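You operate a simulated robot arm through the tools that you are given. There is no shell and no other tool.

You are at the controls of a simulated robot arm. One attempt, no reset.

JOB
Set the controls near the shelf v93. At the end: the centre bin divider is set to 22 cm; the repair count knob is turned to 4; the left bin divider is set to 22 cm; the resale count knob is turned to 4; whatever was shut is shut again. Leave all else as you found it, and nothing knocked over.

Only the result counts: the job must be done as asked and must still hold three seconds after the hand-in. Knocking over, shifting, dropping, spilling or breaking anything else fails it.

ROBOT AND FRAMES
A 6-joint arm with a two-finger gripper, fixed in place. Base frame: the origin is on the floor under the middle of its stand, x ahead of it, y to its left, z up. Lengths are in mm, angles in rad, forces in N, time in s.
It reaches about 1572 mm from its shoulder. Its first joint turns from -2.897 to 2.897 rad. Payload 2.45 kg.
The tool frame sits at the grasp point between the pads (the TCP): z along the fingers, y along the line on which they close. The tips reach 20 mm beyond it. The gripper opens to 140 mm; its body begins 168 mm behind the TCP.
Orientation is that of the tool frame in the base frame, as a unit quaternion [w, x, y, z]. With the fingers straight down and closing along the base's y, the tool's x points along the base's -x, its y along +y and its z along -z.

CONTROLS
- The arm moves only by the tool drive_tool. Its argument "rows" is a list of rows, each a list of 7 numbers: the shift along the base's x, y, z in units of 50 mm (1.0 is 50 mm), then the turn, a rotation vector about the base's x, y, z in units of 5 degrees (1.0 is 5 degrees), then the finger opening in mm, from 0 to 140. In form: [[tx, ty, tz, rx, ry, rz, gripper], ...]. A call has 1 to 20 rows; each row shifts and turns the commanded pose from where the row before left it. A call with a number of a shift or a turn outside -1 to 1 is refused whole. Rows are played at 5 a second. More than 50 mm and 0.15 rad between two rows, or a gripper value outside its range, and nothing of the call is played. A pose out of reach is approached as far as the arm can. The call stops where the force on the tool passes 40 N (or 10 N more than at its start, if that is more) or the arm is blocked; 0.2 s more then pass. The fingers move at their own pace (about 45 mm/s each) and stop on an object; they squeeze with about 26 N. The grip force told is the motor's: it shows also when the fingers shut on nothing. Time passes only in rows, and 0.2 s behind the last, so rows that do not move let the fingers close. It gives the time, the measured TCP pose, the force on the tool (base axes), the opening and the grip force at its end, in the units of the frame above (readings bear some noise), with the torque about the TCP (base axes, N m) and any sound that the robot's microphone picked up, and new pictures: "pictures" is both (left out), scene, wrist or none.
- Cameras (640 x 400 px; columns grow to the right, rows downward): "scene" is fixed at [221.7, -500.6, 1199.8]; the picture's right is [0.82, -0.57, 0.00], its down [-0.22, -0.32, -0.92] and it looks along [0.52, 0.76, -0.38] (base axes); focal length 365 px, centre (320, 200). "wrist" rides on the gripper at [78, 11, -209] in the tool frame; the picture's right is [-0.14, 0.99, 0.00], its down [-0.92, -0.13, -0.37] and it looks along [-0.37, -0.05, 0.93] (tool axes); focal length 280 px, centre (320, 200). There is no depth. A picture from a camera that has moved, and an enlarged one, comes with that camera's place and axes in the base frame and with its lens.
- zoom(camera, box): a new picture of the part [left, top, right, bottom] of that camera's present view, enlarged. No time passes.
- job_done(): hands the job in; it is judged then, once.

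Places have to be worked out from the pictures, the camera data and where the tool is seen. Open the gripper and draw the arm clear of the work before you hand the job in, unless the task says otherwise.

The tools are called after ">>>" by a JSON object that holds its "api" and its "payload". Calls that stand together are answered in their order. drive_tool: Moves the arm, as the interface text tells. Its arguments: {"type":"object","properties":{"rows":{"type":"array"},"pictures":{"type":"string","enum":["both","scene","wrist","none"]}},"required":["rows"]} The other tools are called the same way: zoom (camera, box) takes an enlarged picture of a part of a camera's view; job_done () hands the job in.

At the start:

```text
time: 0.0
tool_pos: [909.0, 63.5, 974.6]
orientation: [0.0, 0.001, 1.0, 0.0]
force: [0.2, 0.1, -0.1]
moment: [0.0, -0.02, -0.02]
gripper_width: 140.0
grasp_force: 0.0
```

scene: 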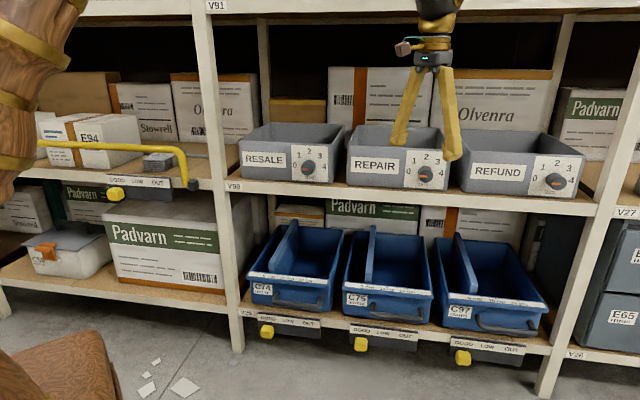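
wrist: 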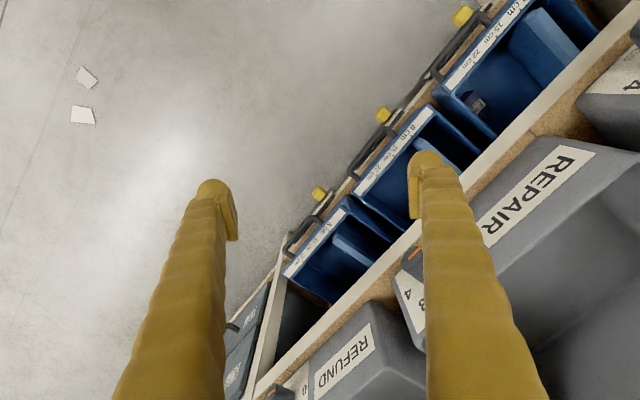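

I'll begin by enlarging the views of the grey bins, the blue bins and their labels.

>>> {"api": "zoom", "payload": {"camera": "scene", "box": [230, 110, 410, 222]}}

>>> {"api": "zoom", "payload": {"camera": "scene", "box": [380, 110, 600, 222]}}

>>> {"api": "zoom", "payload": {"camera": "scene", "box": [230, 215, 400, 360]}}

>>> {"api": "zoom", "payload": {"camera": "scene", "box": [330, 215, 560, 380]}}

>>> {"api": "zoom", "payload": {"camera": "wrist", "box": [270, 0, 640, 300]}}

```text
3.56 times, centred on (320, 166) of scene
camera zoom: at [221.7, -500.6, 1199.8], right [0.82, -0.57, 0.0], down [-0.22, -0.32, -0.92], along [0.52, 0.76, -0.38], focal length 1296 px, centre (320, 321)
```

zoom: 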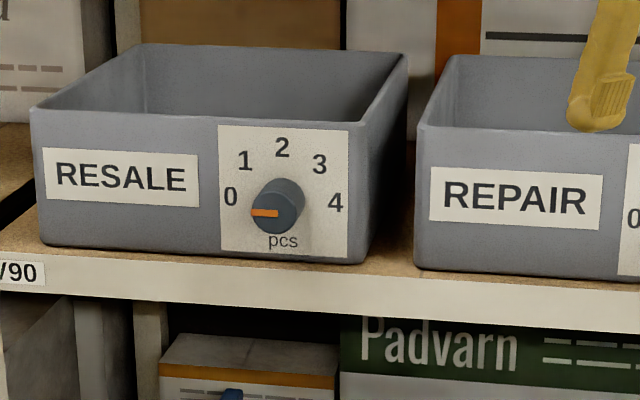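

```text
2.91 times, centred on (490, 166) of scene
camera zoom: at [221.7, -500.6, 1199.8], right [0.82, -0.57, 0.0], down [-0.22, -0.32, -0.92], along [0.52, 0.76, -0.38], focal length 1061 px, centre (-174, 299)
```

zoom: 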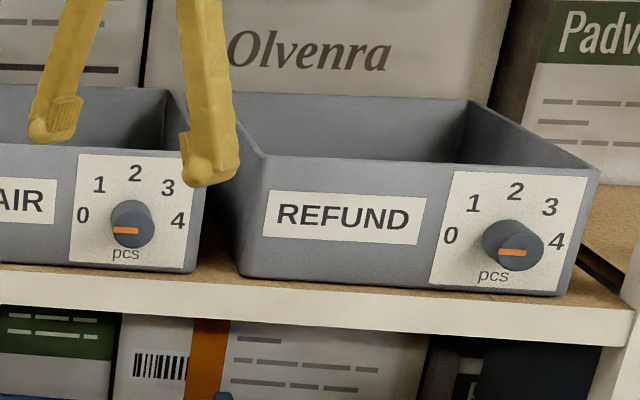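

```text
2.76 times, centred on (315, 288) of scene
camera zoom: at [221.7, -500.6, 1199.8], right [0.82, -0.57, 0.0], down [-0.22, -0.32, -0.92], along [0.52, 0.76, -0.38], focal length 1006 px, centre (334, -41)
```

zoom: 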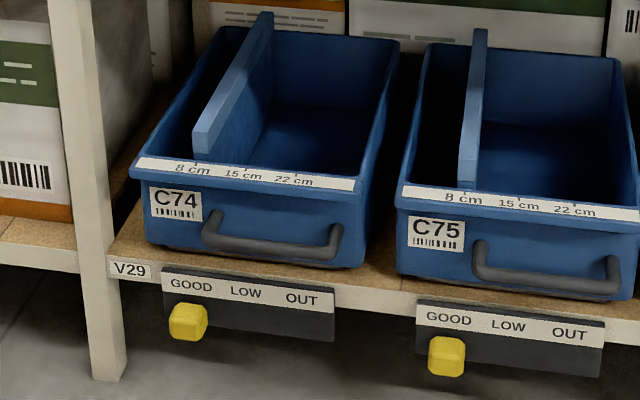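

```text
2.42 times, centred on (445, 298) of scene
camera zoom: at [221.7, -500.6, 1199.8], right [0.82, -0.57, 0.0], down [-0.22, -0.32, -0.92], along [0.52, 0.76, -0.38], focal length 884 px, centre (17, -36)
```

zoom: 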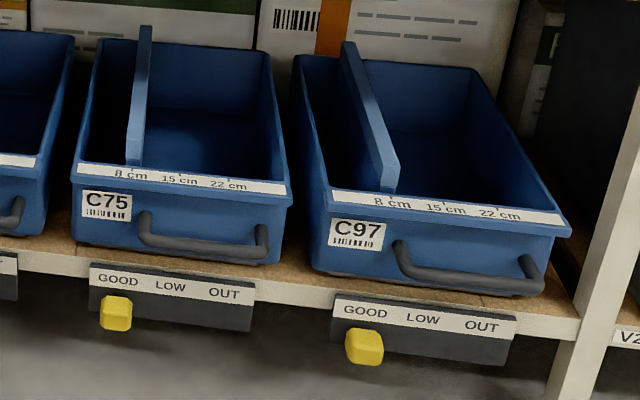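

```text
1.33 times, centred on (455, 150) of wrist
camera zoom: at [831.3, 74.0, 1184.6], right [0.14, 0.99, 0.0], down [0.92, -0.13, 0.37], along [0.37, -0.05, -0.93], focal length 374 px, centre (140, 267)
```

zoom: 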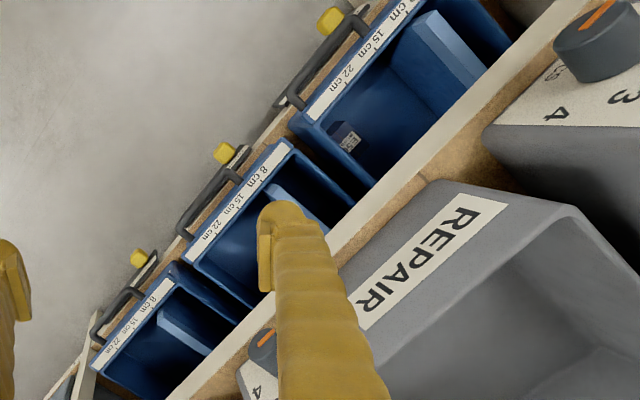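

The knobs sit on the middle shelf and the dividers on the lower one. I'll check the shelf labels and look closely at the knobs and divider fronts.

>>> {"api": "zoom", "payload": {"camera": "scene", "box": [195, 170, 275, 220]}}

>>> {"api": "zoom", "payload": {"camera": "scene", "box": [195, 0, 275, 50]}}

>>> {"api": "zoom", "payload": {"camera": "scene", "box": [270, 135, 350, 185]}}

>>> {"api": "zoom", "payload": {"camera": "scene", "box": [240, 215, 340, 315]}}

>>> {"api": "zoom", "payload": {"camera": "scene", "box": [0, 100, 240, 320]}}

>>> {"api": "zoom", "payload": {"camera": "scene", "box": [540, 180, 640, 380]}}

```text
8.00 times, centred on (235, 195) of scene
camera zoom: at [221.7, -500.6, 1199.8], right [0.82, -0.57, 0.0], down [-0.22, -0.32, -0.92], along [0.52, 0.76, -0.38], focal length 2916 px, centre (1000, 240)
```

zoom: 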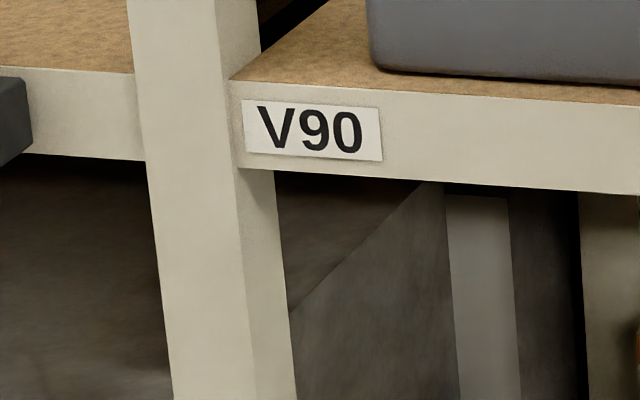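

```text
8.00 times, centred on (235, 25) of scene
camera zoom: at [221.7, -500.6, 1199.8], right [0.82, -0.57, 0.0], down [-0.22, -0.32, -0.92], along [0.52, 0.76, -0.38], focal length 2916 px, centre (1000, 1600)
```

zoom: 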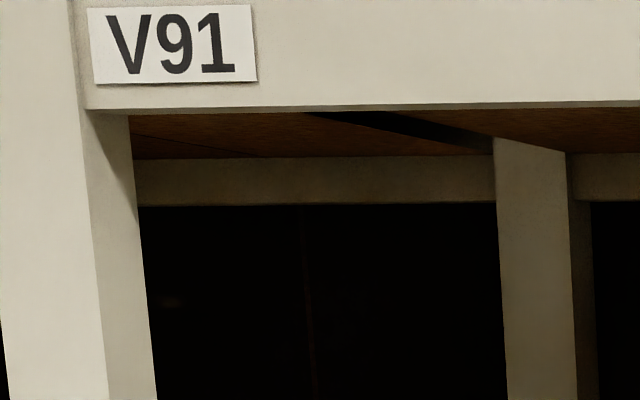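

```text
8.00 times, centred on (310, 160) of scene
camera zoom: at [221.7, -500.6, 1199.8], right [0.82, -0.57, 0.0], down [-0.22, -0.32, -0.92], along [0.52, 0.76, -0.38], focal length 2916 px, centre (400, 520)
```

zoom: 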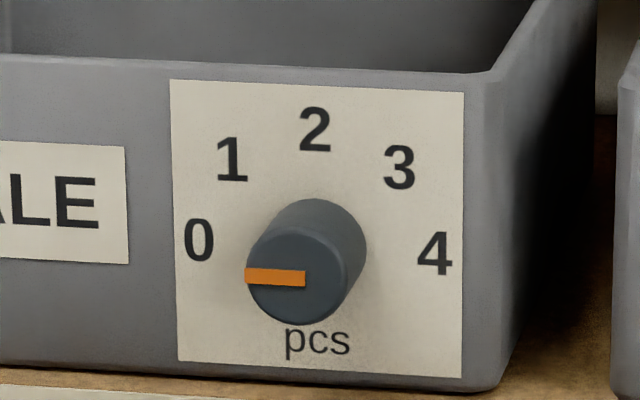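

```text
4.00 times, centred on (290, 265) of scene
camera zoom: at [221.7, -500.6, 1199.8], right [0.82, -0.57, 0.0], down [-0.22, -0.32, -0.92], along [0.52, 0.76, -0.38], focal length 1458 px, centre (440, -60)
```

zoom: 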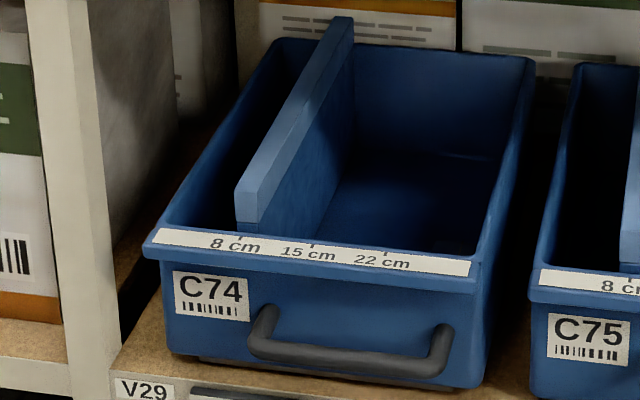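

```text
1.82 times, centred on (120, 210) of scene
camera zoom: at [221.7, -500.6, 1199.8], right [0.82, -0.57, 0.0], down [-0.22, -0.32, -0.92], along [0.52, 0.76, -0.38], focal length 663 px, centre (684, 182)
```

zoom: 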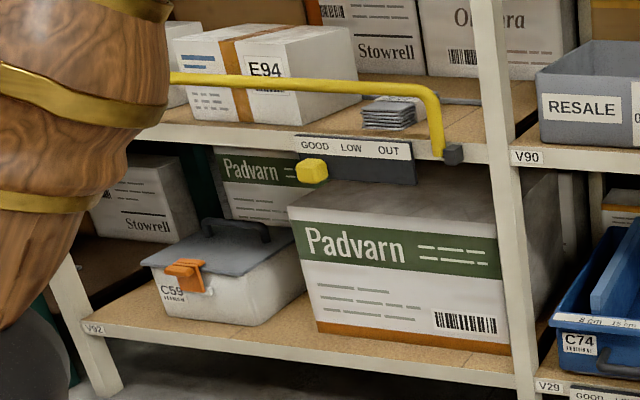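

```text
2.00 times, centred on (590, 280) of scene
camera zoom: at [221.7, -500.6, 1199.8], right [0.82, -0.57, 0.0], down [-0.22, -0.32, -0.92], along [0.52, 0.76, -0.38], focal length 729 px, centre (-220, 40)
```

zoom: 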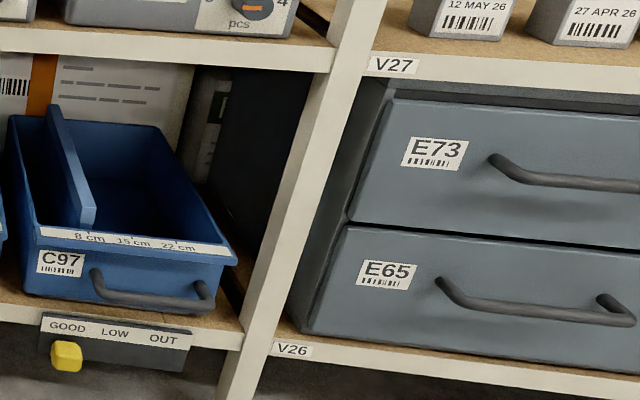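

Nothing labelled V93 is readable yet: V90 is the knob shelf, V29 the lower shelf and V92 the lower left. By triangulation the REPAIR knob is near (1044,160,870) and the blue bin rails are near z≈410, with the shelf front running about along (0.71,-0.71). I'll tilt the gripper toward the shelf in free space to get a better wrist view.

>>> {"api": "drive_tool", "payload": {"rows": [[-0.3, -0.3, 0, 1, -1, 0, 140], [-0.3, -0.3, 0, 1, -1, 0, 140], [0, 0, 0, 1, -1, 0, 140], [0, 0, 0, 1, -1, 0, 140], [0, 0, 0, 1, -1, 0, 140], [0, 0, 0, 1, -1, 0, 140], [0, 0, 0, 1, -1, 0, 140], [0, 0, 0, 1, -1, 0, 140], [0, 0, 0, 1, -1, 0, 140], [0, 0, 0, 1, -1, 0, 140]]}}

```text
time: 2.2
tool_pos: [878.8, 34.5, 975.1]
orientation: [0.41, 0.001, 0.815, 0.409]
force: [0.2, 0.4, 0.1]
moment: [-0.04, 0.0, -0.01]
gripper_width: 140.1
grasp_force: 0.1
camera wrist: at [684.0, -72.7, 999.7], right [-0.24, 0.61, 0.75], down [0.41, -0.64, 0.65], along [0.88, 0.46, -0.1], focal length 280 px, centre (320, 200)
```

scene: 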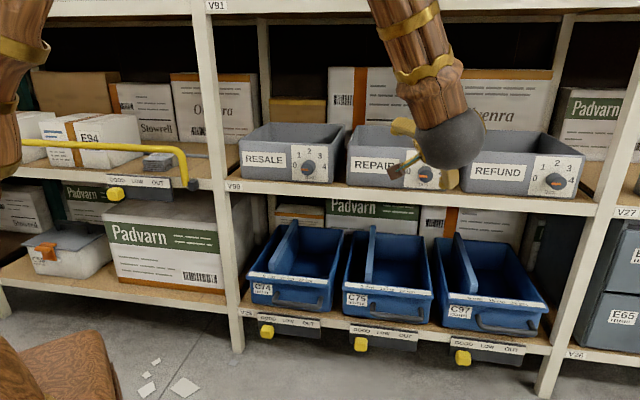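
wrist: 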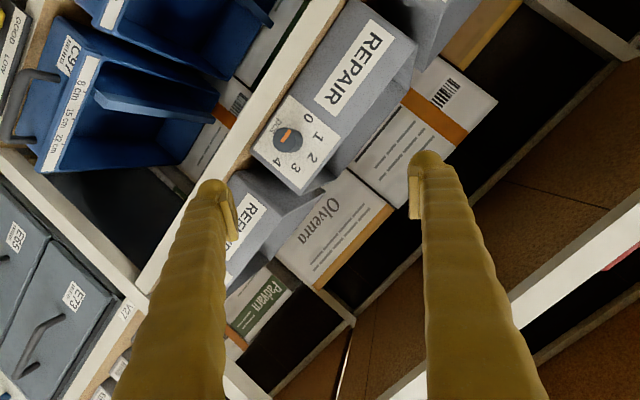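

The wrist camera now sees the REPAIR knob. I'll enlarge it in both views to fix its position.

>>> {"api": "zoom", "payload": {"camera": "wrist", "box": [240, 90, 360, 200]}}

>>> {"api": "zoom", "payload": {"camera": "scene", "box": [400, 140, 480, 190]}}

>>> {"api": "zoom", "payload": {"camera": "wrist", "box": [0, 0, 260, 190]}}

```text
3.64 times, centred on (300, 145) of wrist
camera zoom: at [684.0, -72.7, 999.7], right [-0.24, 0.61, 0.75], down [0.41, -0.64, 0.65], along [0.88, 0.46, -0.1], focal length 1020 px, centre (393, 400)
```

zoom: 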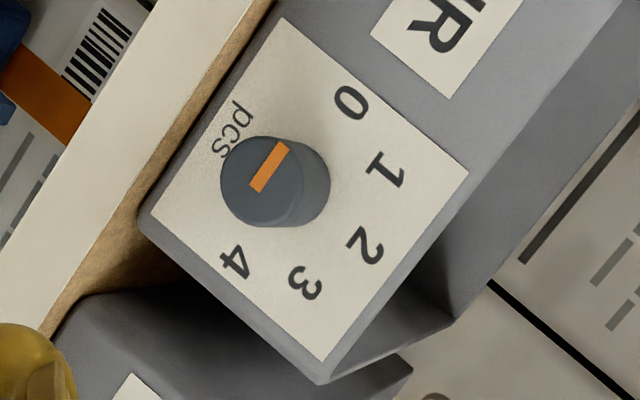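

```text
8.00 times, centred on (440, 165) of scene
camera zoom: at [221.7, -500.6, 1199.8], right [0.82, -0.57, 0.0], down [-0.22, -0.32, -0.92], along [0.52, 0.76, -0.38], focal length 2916 px, centre (-640, 480)
```

zoom: 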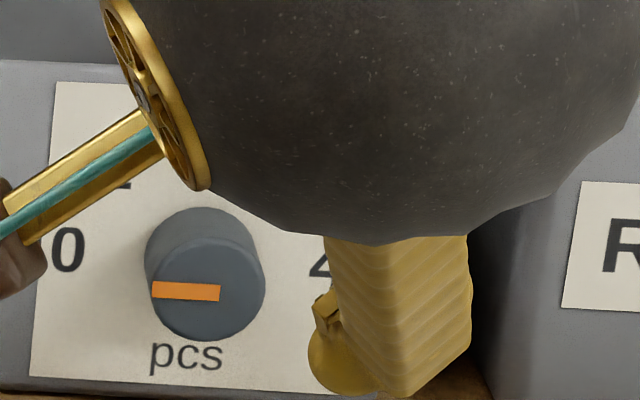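

```text
2.11 times, centred on (130, 95) of wrist
camera zoom: at [684.0, -72.7, 999.7], right [-0.24, 0.61, 0.75], down [0.41, -0.64, 0.65], along [0.88, 0.46, -0.1], focal length 590 px, centre (720, 421)
```

zoom: 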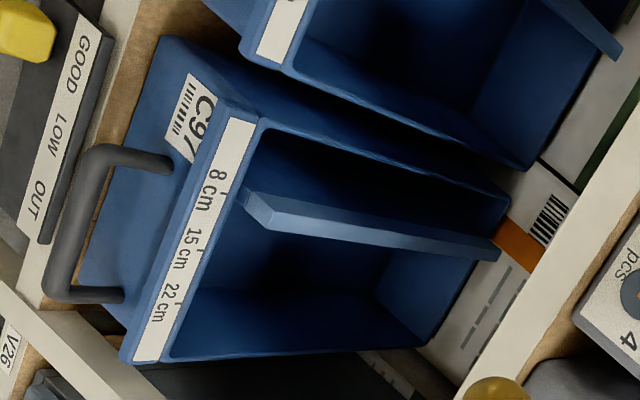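

The shelf front works out to run exactly along s=(0.707,-0.707), facing the robot along -n with n=(0.707,0.707). The REPAIR knob is near s=633, n=859, z=854, and RESALE near s=276, z=855. I'll finish levelling the tool, roll it -135° about n as the start angle for the turn, and line up in front of REPAIR well clear of the shelf.

>>> {"api": "drive_tool", "payload": {"rows": [[0.1, -0.1, -0.3, 1, -1, 0, 80], [0.1, -0.1, -0.3, 1, -1, 0, 80], [0.1, -0.1, -0.3, 0.73, -0.73, 0, 80], [0.1, -0.1, -0.3, -1, -1, 0, 80], [0.1, -0.1, -0.3, -1, -1, 0, 80], [0, 0, -0.3, -1, -1, 0, 80], [0, 0, -0.3, -1, -1, 0, 80], [0, 0, -0.3, -1, -1, 0, 80], [0, 0, 0, -1, -1, 0, 80], [0, 0, 0, -1, -1, 0, 80], [0, 0, 0, -1, -1, 0, 80], [0, 0, 0, -1, -1, 0, 80]]}}

```text
time: 4.8
tool_pos: [939.1, -9.4, 889.8]
orientation: [0.663, -0.332, 0.632, 0.225]
force: [0.2, -0.3, -1.3]
moment: [0.05, 0.0, -0.01]
gripper_width: 79.8
grasp_force: 0.1
out of reach, approached as far as the arm can: row 10, 11, 12
camera wrist: at [796.9, -162.0, 815.5], right [-0.72, 0.69, -0.02], down [-0.26, -0.24, 0.94], along [0.64, 0.68, 0.35], focal length 280 px, centre (320, 200)
```

scene: 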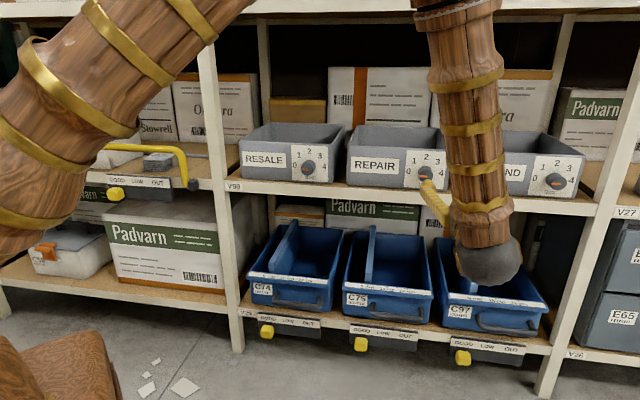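
wrist: 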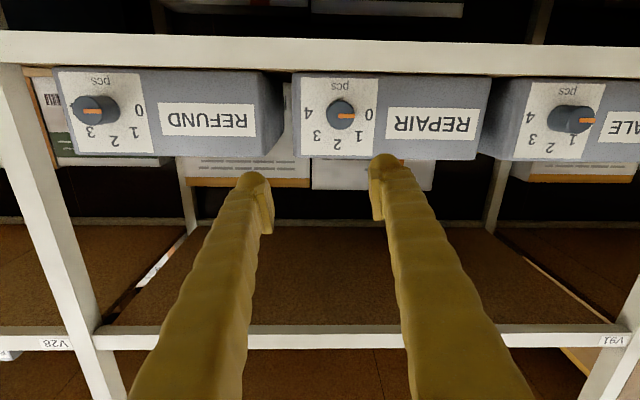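

Past x≈straight down the roll ran out of range, so a wrist joint limit sits there. The turn must run the other way from this end, with the tool's x going from down, through left, to up. I'll roll back and check which commanded pose remains.

>>> {"api": "drive_tool", "payload": {"rows": [[0, 0, 0, 1, 1, 0, 80], [0, 0, 0, 1, 1, 0, 80], [0, 0, 0, 1, 1, 0, 80], [0, 0, 0, 1, 1, 0, 80], [0, 0, 0, 1, 1, 0, 80], [0, 0, 0, 0, 0, 0, 80]]}}

```text
time: 6.2
tool_pos: [938.9, -8.3, 890.6]
orientation: [0.58, -0.128, 0.696, 0.405]
force: [-0.4, -0.3, -1.6]
moment: [0.02, 0.01, 0.01]
gripper_width: 79.8
grasp_force: 0.0
camera wrist: at [764.1, -128.1, 823.8], right [-0.6, 0.59, 0.54], down [0.1, -0.61, 0.79], along [0.79, 0.52, 0.31], focal length 280 px, centre (320, 200)
```

scene: 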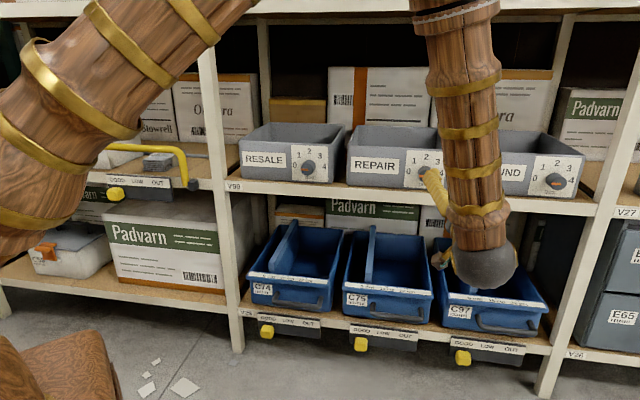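
wrist: 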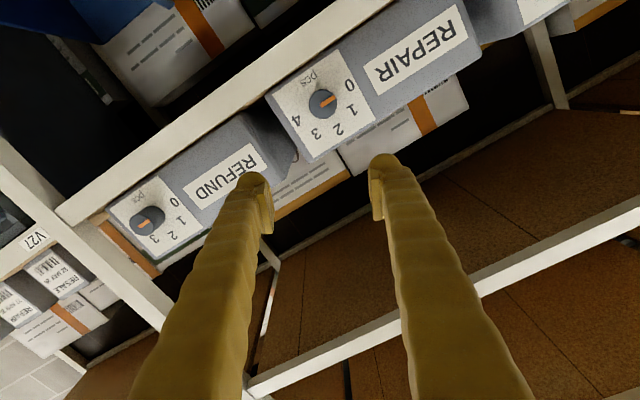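

The tool now points level along n with x 24° off straight down, which gives a full 180° of roll available. I'll enlarge the REPAIR knob in both views to refine its position.

>>> {"api": "zoom", "payload": {"camera": "wrist", "box": [270, 70, 370, 140]}}

>>> {"api": "zoom", "payload": {"camera": "scene", "box": [390, 140, 470, 190]}}

```text
5.71 times, centred on (320, 105) of wrist
camera zoom: at [764.1, -128.1, 823.8], right [-0.6, 0.59, 0.54], down [0.1, -0.61, 0.79], along [0.79, 0.52, 0.31], focal length 1602 px, centre (320, 743)
```

zoom: 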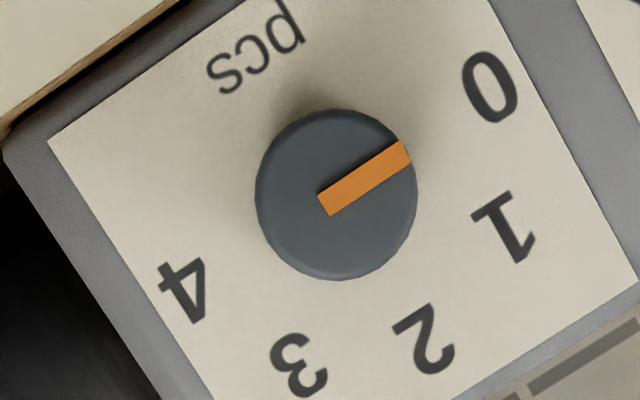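

```text
8.00 times, centred on (430, 165) of scene
camera zoom: at [221.7, -500.6, 1199.8], right [0.82, -0.57, 0.0], down [-0.22, -0.32, -0.92], along [0.52, 0.76, -0.38], focal length 2916 px, centre (-560, 480)
```

zoom: 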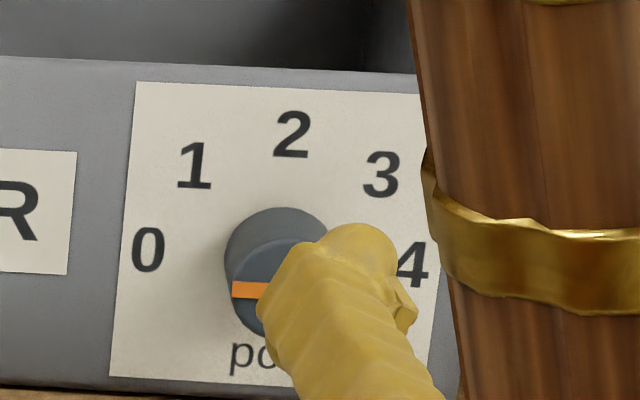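

Two wrist views put the knob face at about s=637, n=870, z=847, with a diameter near 40 mm. I'll centre on it, stop about 100 mm short and measure again.

>>> {"api": "drive_tool", "payload": {"rows": [[-0.23, 0.23, -0.45, 0, 0, 0, 80], [-0.23, 0.23, -0.44, 0, 0, 0, 80], [0.5, 0.5, 0, 0, 0, 0, 80], [0.5, 0.5, 0, 0, 0, 0, 80], [0.3, 0.3, 0, 0, 0, 0, 80], [0.3, 0.3, 0, 0, 0, 0, 80], [0, 0, 0, 0, 0, 0, 80]]}}

>>> {"api": "zoom", "payload": {"camera": "wrist", "box": [240, 100, 400, 200]}}

```text
time: 7.8
tool_pos: [998.3, 94.3, 844.9]
orientation: [0.58, -0.128, 0.696, 0.404]
force: [0.0, -0.2, 0.3]
moment: [-0.01, -0.01, 0.0]
gripper_width: 80.0
grasp_force: 0.0
camera wrist: at [821.9, -25.4, 779.4], right [-0.6, 0.59, 0.53], down [0.09, -0.61, 0.79], along [0.79, 0.52, 0.31], focal length 280 px, centre (320, 200)
```

scene: 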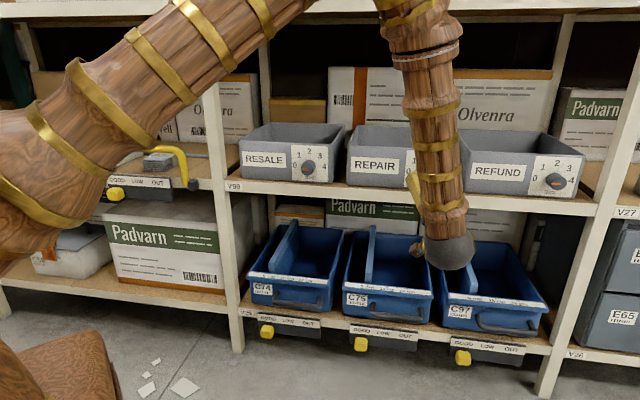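
wrist: 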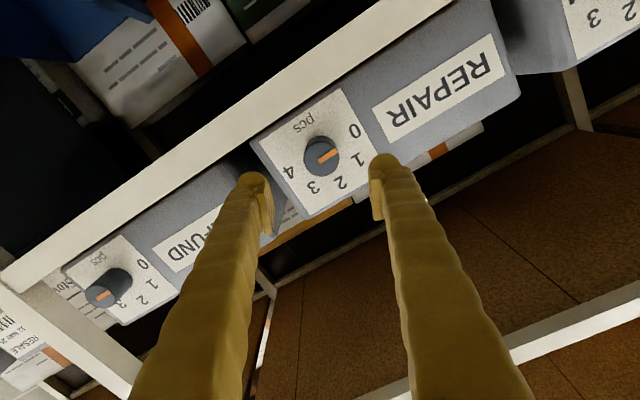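

```text
4.00 times, centred on (320, 150) of wrist
camera zoom: at [821.9, -25.4, 779.4], right [-0.6, 0.59, 0.53], down [0.09, -0.61, 0.79], along [0.79, 0.52, 0.31], focal length 1122 px, centre (320, 400)
```

zoom: 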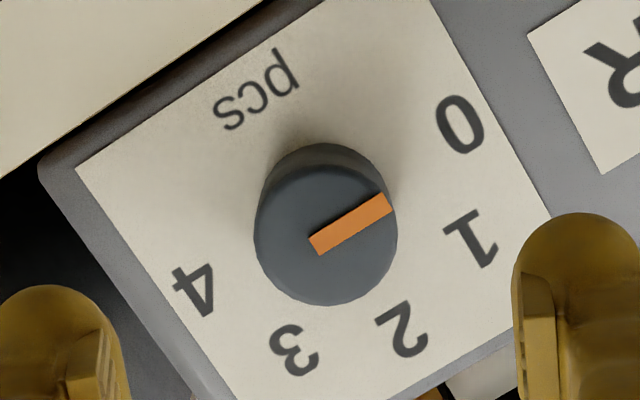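

Triangulating again gives the knob axis at s≈637.3, z≈845, front face n≈883, plate n≈919 and diameter about 41. I'll advance to TCP n≈888 with the fingers open around the knob and check.

>>> {"api": "drive_tool", "payload": {"rows": [[0.32, 0.33, 0, 0, 0, 0, 80], [0.32, 0.33, 0, 0, 0, 0, 80], [0.32, 0.33, 0, 0, 0, 0, 80], [0.32, 0.33, 0, 0, 0, 0, 80], [0.32, 0.33, 0, 0, 0, 0, 80], [0, 0, 0, 0, 0, 0, 80]]}}

>>> {"api": "zoom", "payload": {"camera": "wrist", "box": [240, 120, 400, 220]}}

>>> {"api": "zoom", "payload": {"camera": "scene", "box": [370, 110, 500, 200]}}

```text
time: 9.2
tool_pos: [1077.8, 177.5, 846.8]
orientation: [0.58, -0.128, 0.696, 0.404]
force: [0.6, 0.5, 0.1]
moment: [-0.02, 0.03, -0.01]
gripper_width: 79.9
grasp_force: 0.1
camera wrist: at [901.3, 57.9, 779.6], right [-0.6, 0.59, 0.53], down [0.09, -0.61, 0.79], along [0.79, 0.52, 0.31], focal length 280 px, centre (320, 200)
```

scene: 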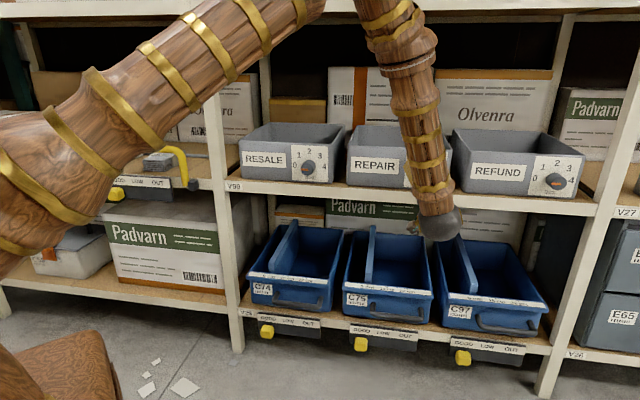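
wrist: 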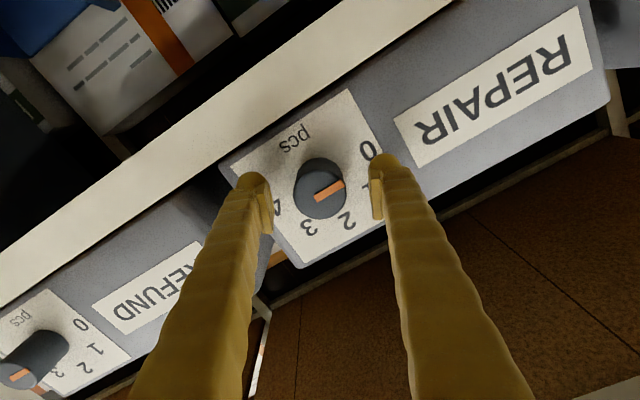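

```text
4.00 times, centred on (320, 170) of wrist
camera zoom: at [901.3, 57.9, 779.6], right [-0.6, 0.59, 0.53], down [0.09, -0.61, 0.79], along [0.79, 0.52, 0.31], focal length 1122 px, centre (320, 320)
```

zoom: 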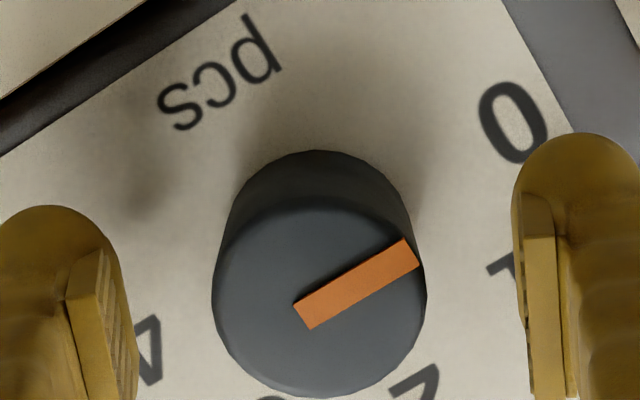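

```text
4.44 times, centred on (435, 155) of scene
camera zoom: at [221.7, -500.6, 1199.8], right [0.82, -0.57, 0.0], down [-0.22, -0.32, -0.92], along [0.52, 0.76, -0.38], focal length 1620 px, centre (-191, 400)
```

zoom: 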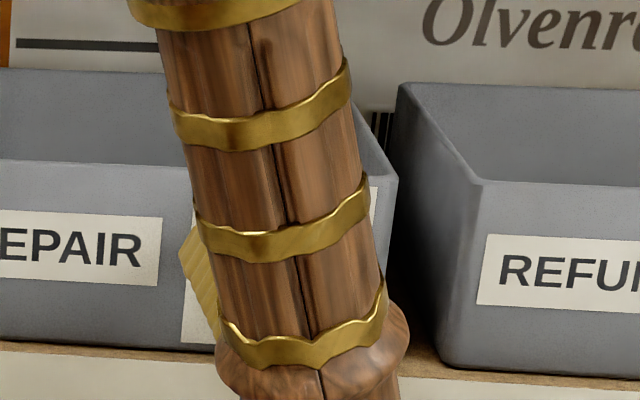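

The knob is centred between the pads to within about 1 mm and the tips sit roughly 10 mm off the plate. I'll close on it and read the forces.

>>> {"api": "drive_tool", "payload": {"rows": [[0, 0, 0, 0, 0, 0, 60], [0, 0, 0, 0, 0, 0, 50], [0, 0, 0, 0, 0, 0, 44], [0, 0, 0, 0, 0, 0, 36], [0, 0, 0, 0, 0, 0, 34], [0, 0, 0, 0, 0, 0, 34]], "pictures": "wrist"}}

```text
time: 10.6
tool_pos: [1078.2, 177.3, 845.8]
orientation: [0.58, -0.128, 0.695, 0.405]
force: [-0.4, 1.5, 0.1]
moment: [0.0, -0.01, 0.02]
gripper_width: 39.8
grasp_force: 44.8
camera wrist: at [901.2, 57.8, 779.6], right [-0.6, 0.59, 0.53], down [0.09, -0.61, 0.79], along [0.79, 0.52, 0.31], focal length 280 px, centre (320, 200)
```

wrist: 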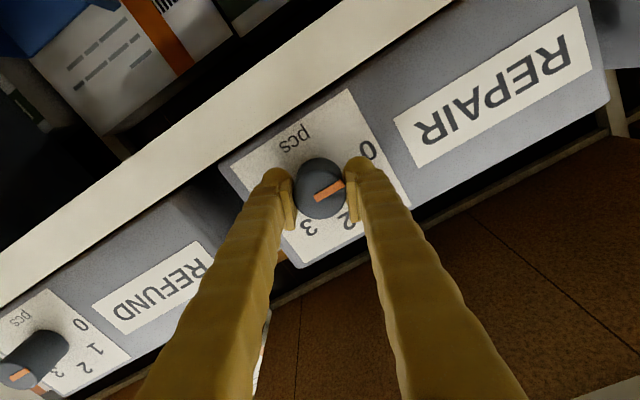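

The grip is solid at 39.8 mm with almost no side load. I'll turn clockwise about +n by roughly one detent and check that the knob follows.

>>> {"api": "drive_tool", "payload": {"rows": [[0, 0, 0, 0.6, 0.6, 0, 34], [0, 0, 0, 0.8, 0.8, 0, 34], [0, 0, 0, 0.8, 0.8, 0, 34], [0, 0, 0, 0.8, 0.8, 0, 34], [0, 0, 0, 0.8, 0.8, 0, 34], [0, 0, 0, 0.8, 0.8, 0, 34], [0, 0, 0, 0.8, 0.8, 0, 34], [0, 0, 0, 0.8, 0.8, 0, 34]], "pictures": "wrist"}}

```text
time: 11.8
tool_pos: [1077.0, 176.9, 844.6]
orientation: [0.483, 0.022, 0.707, 0.517]
force: [9.2, 3.0, -4.5]
moment: [-0.08, 0.02, -0.1]
gripper_width: 40.1
grasp_force: 45.0
stopped in row 5: the force on the tool passed its limit at 41 N (the readings are from after the stop); the commanded pose is now the measured one
camera wrist: at [884.6, 74.3, 802.0], right [-0.39, 0.39, 0.84], down [0.29, -0.81, 0.51], along [0.87, 0.44, 0.2], focal length 280 px, centre (320, 200)
```

wrist: 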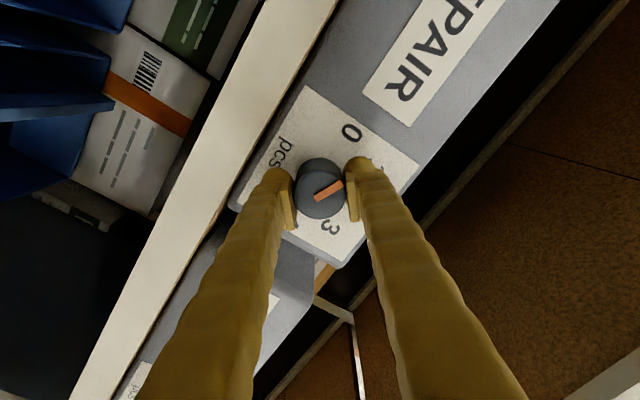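

The knob follows, now about 27° round, but the side force peaked at 41 N, probably from a small off-axis error. I'll hold still to read the settled force, and enlarge the view.

>>> {"api": "drive_tool", "payload": {"rows": [[0, 0, 0, 0, 0, 0, 34], [0, 0, 0, 0, 0, 0, 34]], "pictures": "scene"}}

>>> {"api": "zoom", "payload": {"camera": "wrist", "box": [240, 120, 400, 220]}}

```text
time: 12.4
tool_pos: [1077.7, 176.5, 844.9]
orientation: [0.483, 0.022, 0.706, 0.518]
force: [14.5, 5.0, -8.1]
moment: [-0.08, 0.07, -0.07]
gripper_width: 39.7
grasp_force: 44.8
```

scene: 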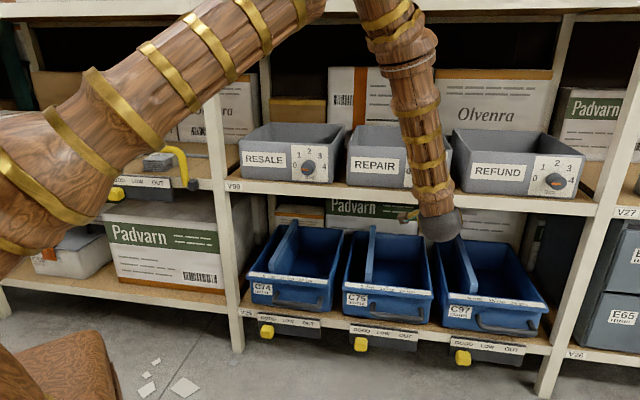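

```text
4.00 times, centred on (320, 170) of wrist
camera zoom: at [884.6, 74.3, 802.0], right [-0.39, 0.39, 0.84], down [0.29, -0.81, 0.51], along [0.87, 0.44, 0.2], focal length 1122 px, centre (320, 320)
```

zoom: 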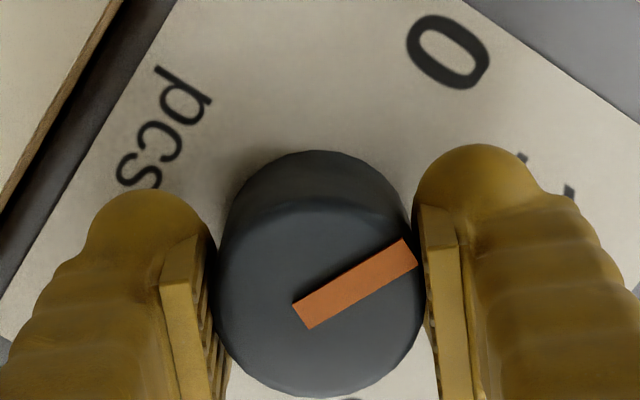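

While held there is about 17 N of side load, mostly pulling inward along n. I'll yield 1 mm in that direction to gauge the stiffness.

>>> {"api": "drive_tool", "payload": {"rows": [[0.017, 0.006, -0.009, 0, 0, 0, 34], [0, 0, 0, 0, 0, 0, 34]], "pictures": "none"}}

```text
time: 13.0
tool_pos: [1077.3, 176.7, 844.6]
orientation: [0.482, 0.022, 0.707, 0.517]
force: [-29.5, -14.1, 2.1]
moment: [0.02, 0.0, 0.26]
gripper_width: 39.7
grasp_force: 44.7
```

The contact is very stiff, about 45 N per mm, so the roll axis has to coincide with the knob axis to sub-millimetre. I'll release, back off 50 mm, and measure the knob's image position at several roll angles, which cancels camera calibration errors.

>>> {"api": "drive_tool", "payload": {"rows": [[0, 0, 0, 0, 0, 0, 50], [0, 0, 0, 0, 0, 0, 60], [0, 0, 0, 0, 0, 0, 70], [0, 0, 0, 0, 0, 0, 70], [-0.236, -0.236, 0, 0, 0, 0, 70], [-0.236, -0.236, 0, 0, 0, 0, 70], [-0.236, -0.236, 0, 0, 0, 0, 70], [0, 0, 0, 0, 0, 0, 70], [0, 0, 0, 0, 0, 0, 70]], "pictures": "wrist"}}

>>> {"api": "zoom", "payload": {"camera": "wrist", "box": [240, 120, 400, 220]}}

```text
time: 15.0
tool_pos: [1042.7, 140.9, 844.1]
orientation: [0.483, 0.022, 0.706, 0.518]
force: [0.0, 0.1, 0.4]
moment: [-0.02, -0.01, 0.02]
gripper_width: 70.0
grasp_force: 0.1
camera wrist: at [849.1, 39.5, 801.3], right [-0.39, 0.39, 0.84], down [0.29, -0.81, 0.51], along [0.87, 0.44, 0.2], focal length 280 px, centre (320, 200)
```

wrist: 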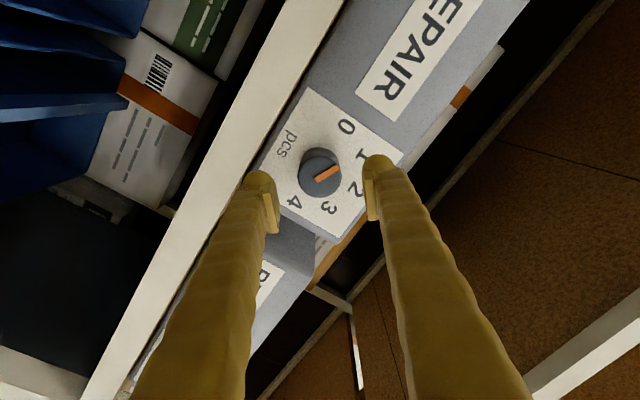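

```text
4.00 times, centred on (320, 170) of wrist
camera zoom: at [849.1, 39.5, 801.3], right [-0.39, 0.39, 0.84], down [0.29, -0.81, 0.51], along [0.87, 0.44, 0.2], focal length 1122 px, centre (320, 320)
```

zoom: 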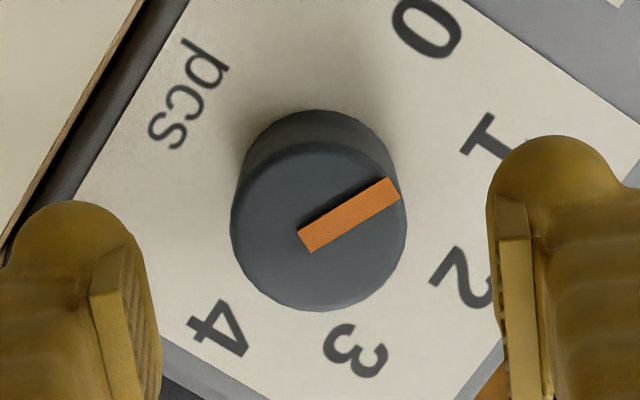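

At this roll the knob's offset from the tool axis is roughly half a millimetre. Now I'll roll forward 85° and look again.

>>> {"api": "drive_tool", "payload": {"rows": [[0, 0, 0, 1, 1, 0, 70], [0, 0, 0, 1, 1, 0, 70], [0, 0, 0, 1, 1, 0, 70], [0, 0, 0, 1, 1, 0, 70], [0, 0, 0, 1, 1, 0, 70], [0, 0, 0, 1, 1, 0, 70], [0, 0, 0, 1, 1, 0, 70], [0, 0, 0, 1, 1, 0, 70], [0, 0, 0, 1, 1, 0, 70], [0, 0, 0, 0, 0, 0, 70], [0, 0, 0, 0, 0, 0, 70]], "pictures": "wrist"}}

>>> {"api": "zoom", "payload": {"camera": "wrist", "box": [240, 120, 400, 220]}}

```text
time: 17.4
tool_pos: [1044.2, 142.5, 844.2]
orientation: [0.14, 0.392, 0.587, 0.694]
force: [-0.2, 0.6, 0.1]
moment: [-0.02, -0.03, -0.04]
gripper_width: 70.0
grasp_force: 0.0
camera wrist: at [848.0, 41.5, 884.5], right [0.35, -0.36, 0.86], down [0.31, -0.83, -0.47], along [0.88, 0.43, -0.18], focal length 280 px, centre (320, 200)
```

wrist: 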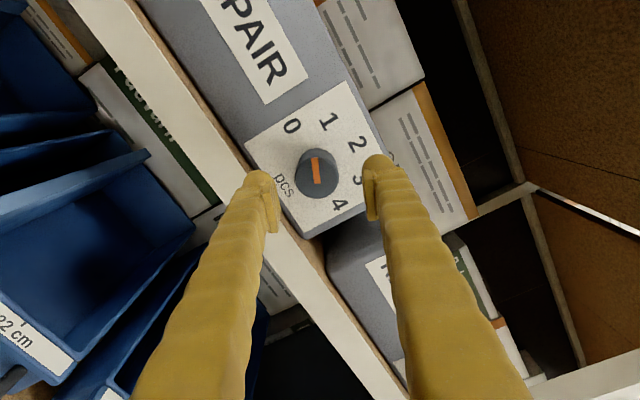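

```text
4.00 times, centred on (320, 170) of wrist
camera zoom: at [848.0, 41.5, 884.5], right [0.35, -0.36, 0.86], down [0.31, -0.83, -0.47], along [0.88, 0.43, -0.18], focal length 1122 px, centre (320, 320)
```

zoom: 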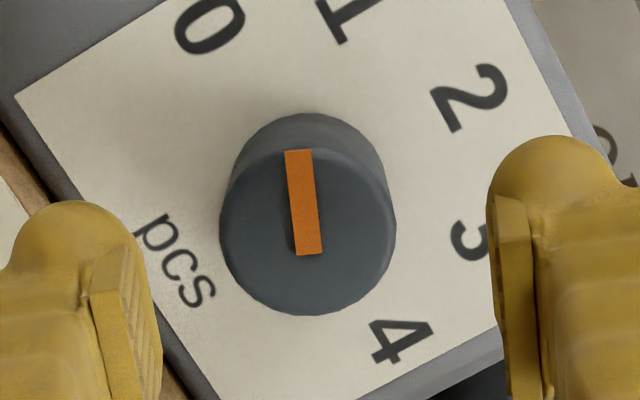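

The apparent offset shifted between roll angles, which suggests the knob axis lies about 2.6 mm left and 1 mm below the tool axis, with the face nearer n=873. I'll take a third measurement about 90° further round.

>>> {"api": "drive_tool", "payload": {"rows": [[0, 0, 0, 1, 1, 0, 70], [0, 0, 0, 1, 1, 0, 70], [0, 0, 0, 1, 1, 0, 70], [0, 0, 0, 1, 1, 0, 70], [0, 0, 0, 1, 1, 0, 70], [0, 0, 0, 1, 1, 0, 70], [0, 0, 0, 1, 1, 0, 70], [0, 0, 0, 1, 1, 0, 70], [0, 0, 0, 1, 1, 0, 70], [0, 0, 0, 1, 1, 0, 70], [0, 0, 0, 1, 1, 0, 70], [0, 0, 0, 1, 1, 0, 70], [0, 0, 0, 1, 1, 0, 70], [0, 0, 0, 0, 0, 0, 70], [0, 0, 0, 0, 0, 0, 70]]}}

>>> {"api": "zoom", "payload": {"camera": "wrist", "box": [240, 120, 400, 220]}}

```text
time: 20.6
tool_pos: [1042.1, 141.5, 845.1]
orientation: [-0.401, 0.696, 0.124, 0.582]
force: [0.5, 0.8, -0.9]
moment: [-0.02, 0.0, -0.01]
gripper_width: 69.8
grasp_force: 0.1
camera wrist: at [925.4, -36.2, 913.1], right [0.6, -0.6, -0.53], down [-0.61, 0.09, -0.79], along [0.52, 0.79, -0.31], focal length 280 px, centre (320, 200)
```

scene: 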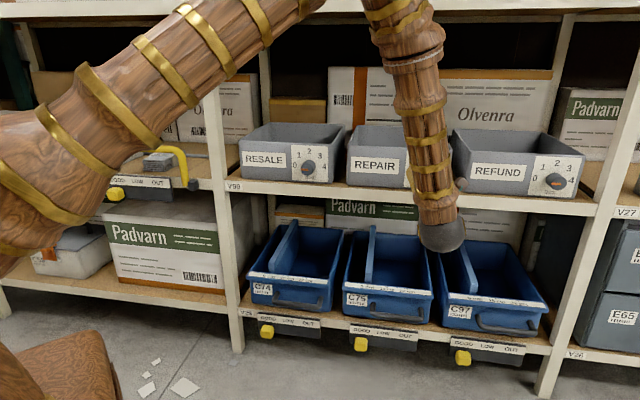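
wrist: 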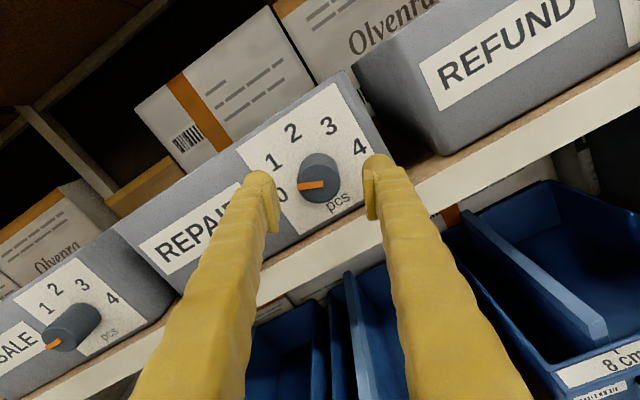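

```text
4.00 times, centred on (320, 170) of wrist
camera zoom: at [925.4, -36.2, 913.1], right [0.6, -0.6, -0.53], down [-0.61, 0.09, -0.79], along [0.52, 0.79, -0.31], focal length 1122 px, centre (320, 320)
```

zoom: 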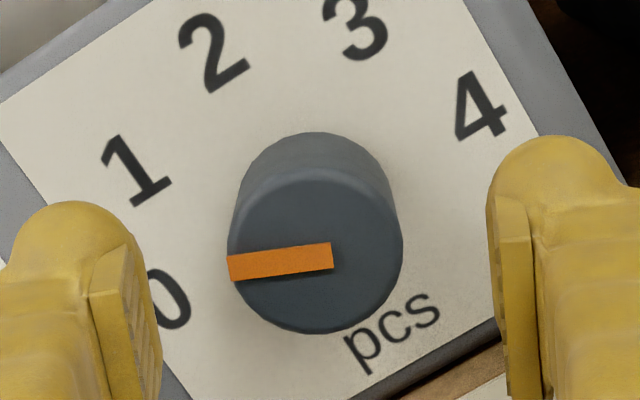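

The fit is consistent: relative to the present tool axis the knob axis is 2.5 mm left and 1.9 mm low, and the face is at n≈875. I'll apply that correction and roll back to the start angle.

>>> {"api": "drive_tool", "payload": {"rows": [[-0.035, 0.035, -0.039, -1, -1, 0, 70], [0, 0, 0, -1, -1, 0, 70], [0, 0, 0, -1, -1, 0, 70], [0, 0, 0, -1, -1, 0, 70], [0, 0, 0, -1, -1, 0, 70], [0, 0, 0, -1, -1, 0, 70], [0, 0, 0, -1, -1, 0, 70], [0, 0, 0, -1, -1, 0, 70], [0, 0, 0, -1, -1, 0, 70], [0, 0, 0, -1, -1, 0, 70], [0, 0, 0, 0, 0, 0, 70], [0, 0, 0, 0, 0, 0, 70]], "pictures": "wrist"}}

>>> {"api": "zoom", "payload": {"camera": "wrist", "box": [240, 120, 400, 220]}}

```text
time: 23.2
tool_pos: [1041.1, 143.0, 842.4]
orientation: [0.009, 0.493, 0.505, 0.709]
force: [-0.1, -0.1, -0.6]
moment: [0.0, -0.02, 0.01]
gripper_width: 70.0
grasp_force: 0.1
camera wrist: at [859.3, 30.2, 904.2], right [0.55, -0.56, 0.62], down [0.15, -0.67, -0.73], along [0.82, 0.49, -0.28], focal length 280 px, centre (320, 200)
```

wrist: 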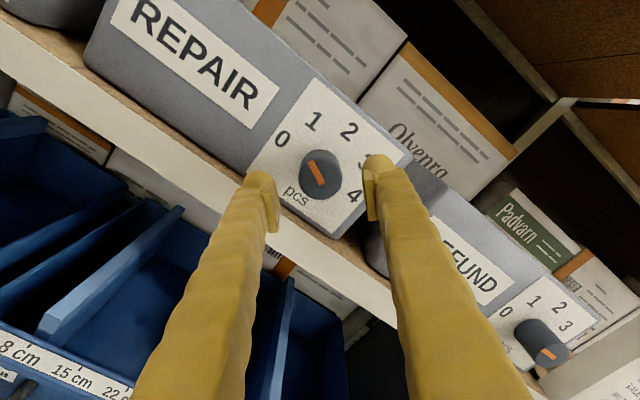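

```text
4.00 times, centred on (320, 170) of wrist
camera zoom: at [859.3, 30.2, 904.2], right [0.55, -0.56, 0.62], down [0.15, -0.67, -0.73], along [0.82, 0.49, -0.28], focal length 1122 px, centre (320, 320)
```

zoom: 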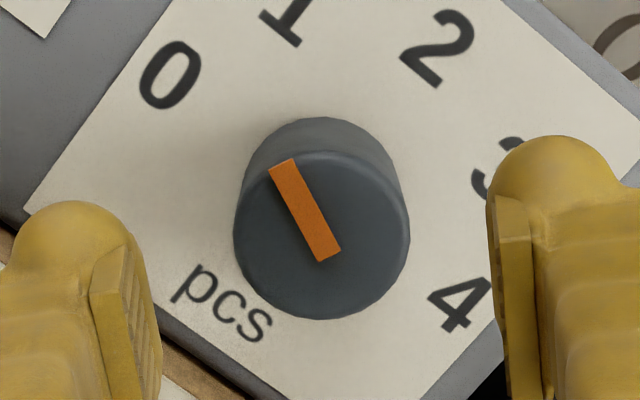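

The knob now appears where the fit predicts, to about half a millimetre. Rolling on to the start angle and checking once more.

>>> {"api": "drive_tool", "payload": {"rows": [[0, 0, 0, -1, -1, 0, 70], [0, 0, 0, -1, -1, 0, 70], [0, 0, 0, -1, -1, 0, 70], [0, 0, 0, -1, -1, 0, 70], [0, 0, 0, -1, -1, 0, 70], [0, 0, 0, -1, -1, 0, 70], [0, 0, 0, -1, -1, 0, 70], [0, 0, 0, -1, -1, 0, 70], [0, 0, 0, -1, -1, 0, 70], [0, 0, 0, -1, -1, 0, 70], [0, 0, 0, -1, -1, 0, 70], [0, 0, 0, -1, -1, 0, 70], [0, 0, 0, 0, 0, 0, 70], [0, 0, 0, 0, 0, 0, 70]], "pictures": "wrist"}}

>>> {"api": "zoom", "payload": {"camera": "wrist", "box": [240, 120, 400, 220]}}

```text
time: 26.2
tool_pos: [1039.2, 143.5, 841.7]
orientation: [0.483, 0.022, 0.707, 0.516]
force: [-0.7, -0.6, -0.2]
moment: [-0.03, -0.01, 0.03]
gripper_width: 70.1
grasp_force: 0.0
camera wrist: at [847.8, 40.9, 799.5], right [-0.39, 0.39, 0.84], down [0.29, -0.81, 0.51], along [0.87, 0.44, 0.2], focal length 280 px, centre (320, 200)
```

wrist: 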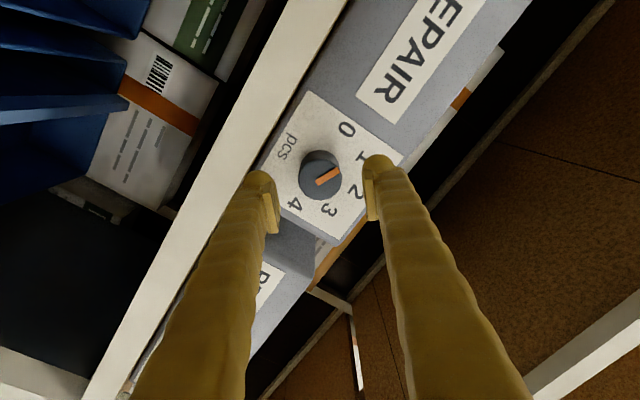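

```text
4.00 times, centred on (320, 170) of wrist
camera zoom: at [847.8, 40.9, 799.5], right [-0.39, 0.39, 0.84], down [0.29, -0.81, 0.51], along [0.87, 0.44, 0.2], focal length 1122 px, centre (320, 320)
```

zoom: 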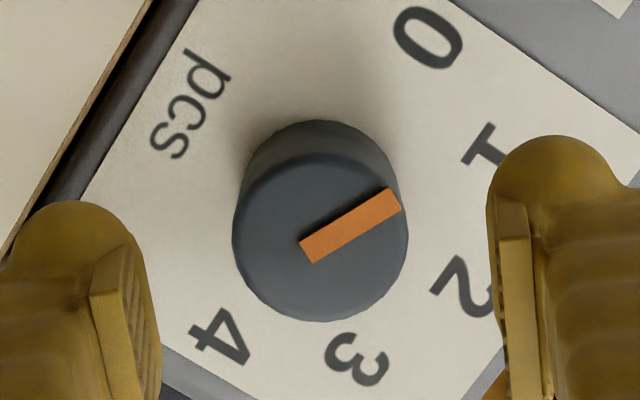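

Centred at both roll angles. I'll advance to n≈880 and grip.

>>> {"api": "drive_tool", "payload": {"rows": [[0.155, 0.155, 0, 0, 0, 0, 70], [0.155, 0.155, 0, 0, 0, 0, 70], [0.155, 0.155, 0, 0, 0, 0, 70], [0.153, 0.153, 0, 0, 0, 0, 70], [0, 0, 0, 0, 0, 0, 60], [0, 0, 0, 0, 0, 0, 50], [0, 0, 0, 0, 0, 0, 44], [0, 0, 0, 0, 0, 0, 38], [0, 0, 0, 0, 0, 0, 36], [0, 0, 0, 0, 0, 0, 36]], "pictures": "wrist"}}

```text
time: 28.4
tool_pos: [1072.3, 174.6, 843.4]
orientation: [0.482, 0.021, 0.706, 0.519]
force: [-1.2, 1.9, 2.8]
moment: [0.03, -0.02, 0.02]
gripper_width: 39.7
grasp_force: 44.7
camera wrist: at [879.5, 72.2, 799.8], right [-0.39, 0.39, 0.84], down [0.29, -0.81, 0.51], along [0.87, 0.44, 0.2], focal length 280 px, centre (320, 200)
```

wrist: 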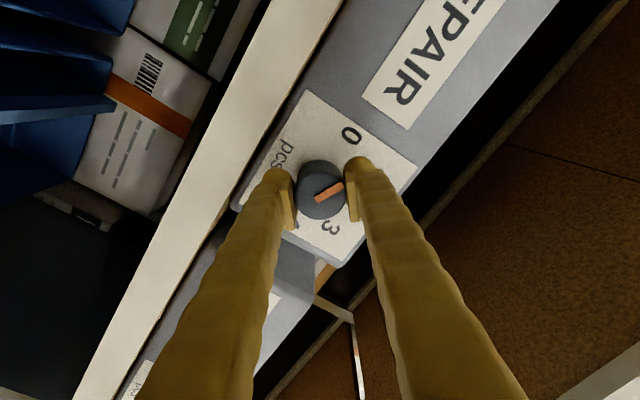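

Gripped with only about 3 N of side load. Now I'll turn slowly in small steps.

>>> {"api": "drive_tool", "payload": {"rows": [[0, 0, 0, 0.3, 0.3, 0, 36], [0, 0, 0, 0.5, 0.5, 0, 36], [0, 0, 0, 0.5, 0.5, 0, 36], [0, 0, 0, 0.5, 0.5, 0, 36], [0, 0, 0, 0.5, 0.5, 0, 36], [0, 0, 0, 0, 0, 0, 36]], "pictures": "none"}}

```text
time: 29.8
tool_pos: [1071.5, 174.0, 842.5]
orientation: [0.404, 0.121, 0.696, 0.581]
force: [-2.9, 6.2, -4.4]
moment: [-0.04, 0.08, 0.0]
gripper_width: 39.7
grasp_force: 45.8
```

Side load stayed under 8 N over the first 16°. Continuing with a tiny correction.

>>> {"api": "drive_tool", "payload": {"rows": [[-0.002, 0.002, -0.002, 0.5, 0.5, 0, 36], [0, 0, 0, 0.5, 0.5, 0, 36], [0, 0, 0, 0.5, 0.5, 0, 36], [0, 0, 0, 0.5, 0.5, 0, 36], [0, 0, 0, 0.5, 0.5, 0, 36], [0, 0, 0, 0.5, 0.5, 0, 36], [0, 0, 0, 0.5, 0.5, 0, 36], [0, 0, 0, 0.5, 0.5, 0, 36], [0, 0, 0, 0, 0, 0, 36]], "pictures": "wrist"}}

```text
time: 31.8
tool_pos: [1072.8, 173.8, 843.3]
orientation: [0.252, 0.288, 0.645, 0.662]
force: [30.6, 15.4, -7.7]
moment: [-0.02, 0.07, -0.16]
gripper_width: 39.5
grasp_force: 44.8
camera wrist: at [870.6, 80.6, 858.3], right [0.14, -0.14, 0.98], down [0.39, -0.9, -0.18], along [0.91, 0.4, -0.07], focal length 280 px, centre (320, 200)
```

wrist: 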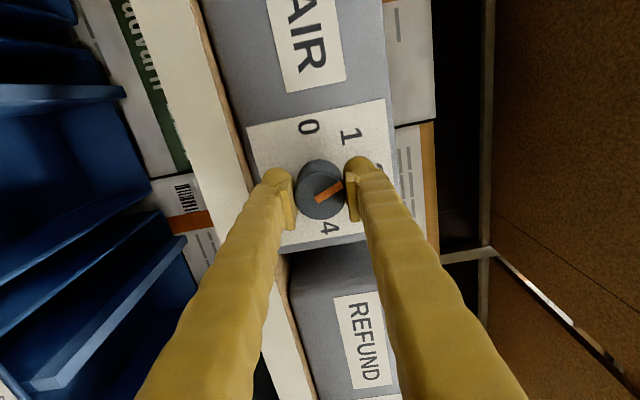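

The load along n has grown to about 33 N, so the tool is slightly pulling outward. I'll yield 0.6 mm inward to zero it before turning further.

>>> {"api": "drive_tool", "payload": {"rows": [[0.012, 0.006, -0.003, 0, 0, 0, 36], [0, 0, 0, 0, 0, 0, 36]], "pictures": "none"}}

```text
time: 32.4
tool_pos: [1071.1, 174.1, 843.0]
orientation: [0.251, 0.287, 0.644, 0.663]
force: [-23.1, -8.3, 8.8]
moment: [0.11, -0.1, 0.28]
gripper_width: 39.8
grasp_force: 45.0
```

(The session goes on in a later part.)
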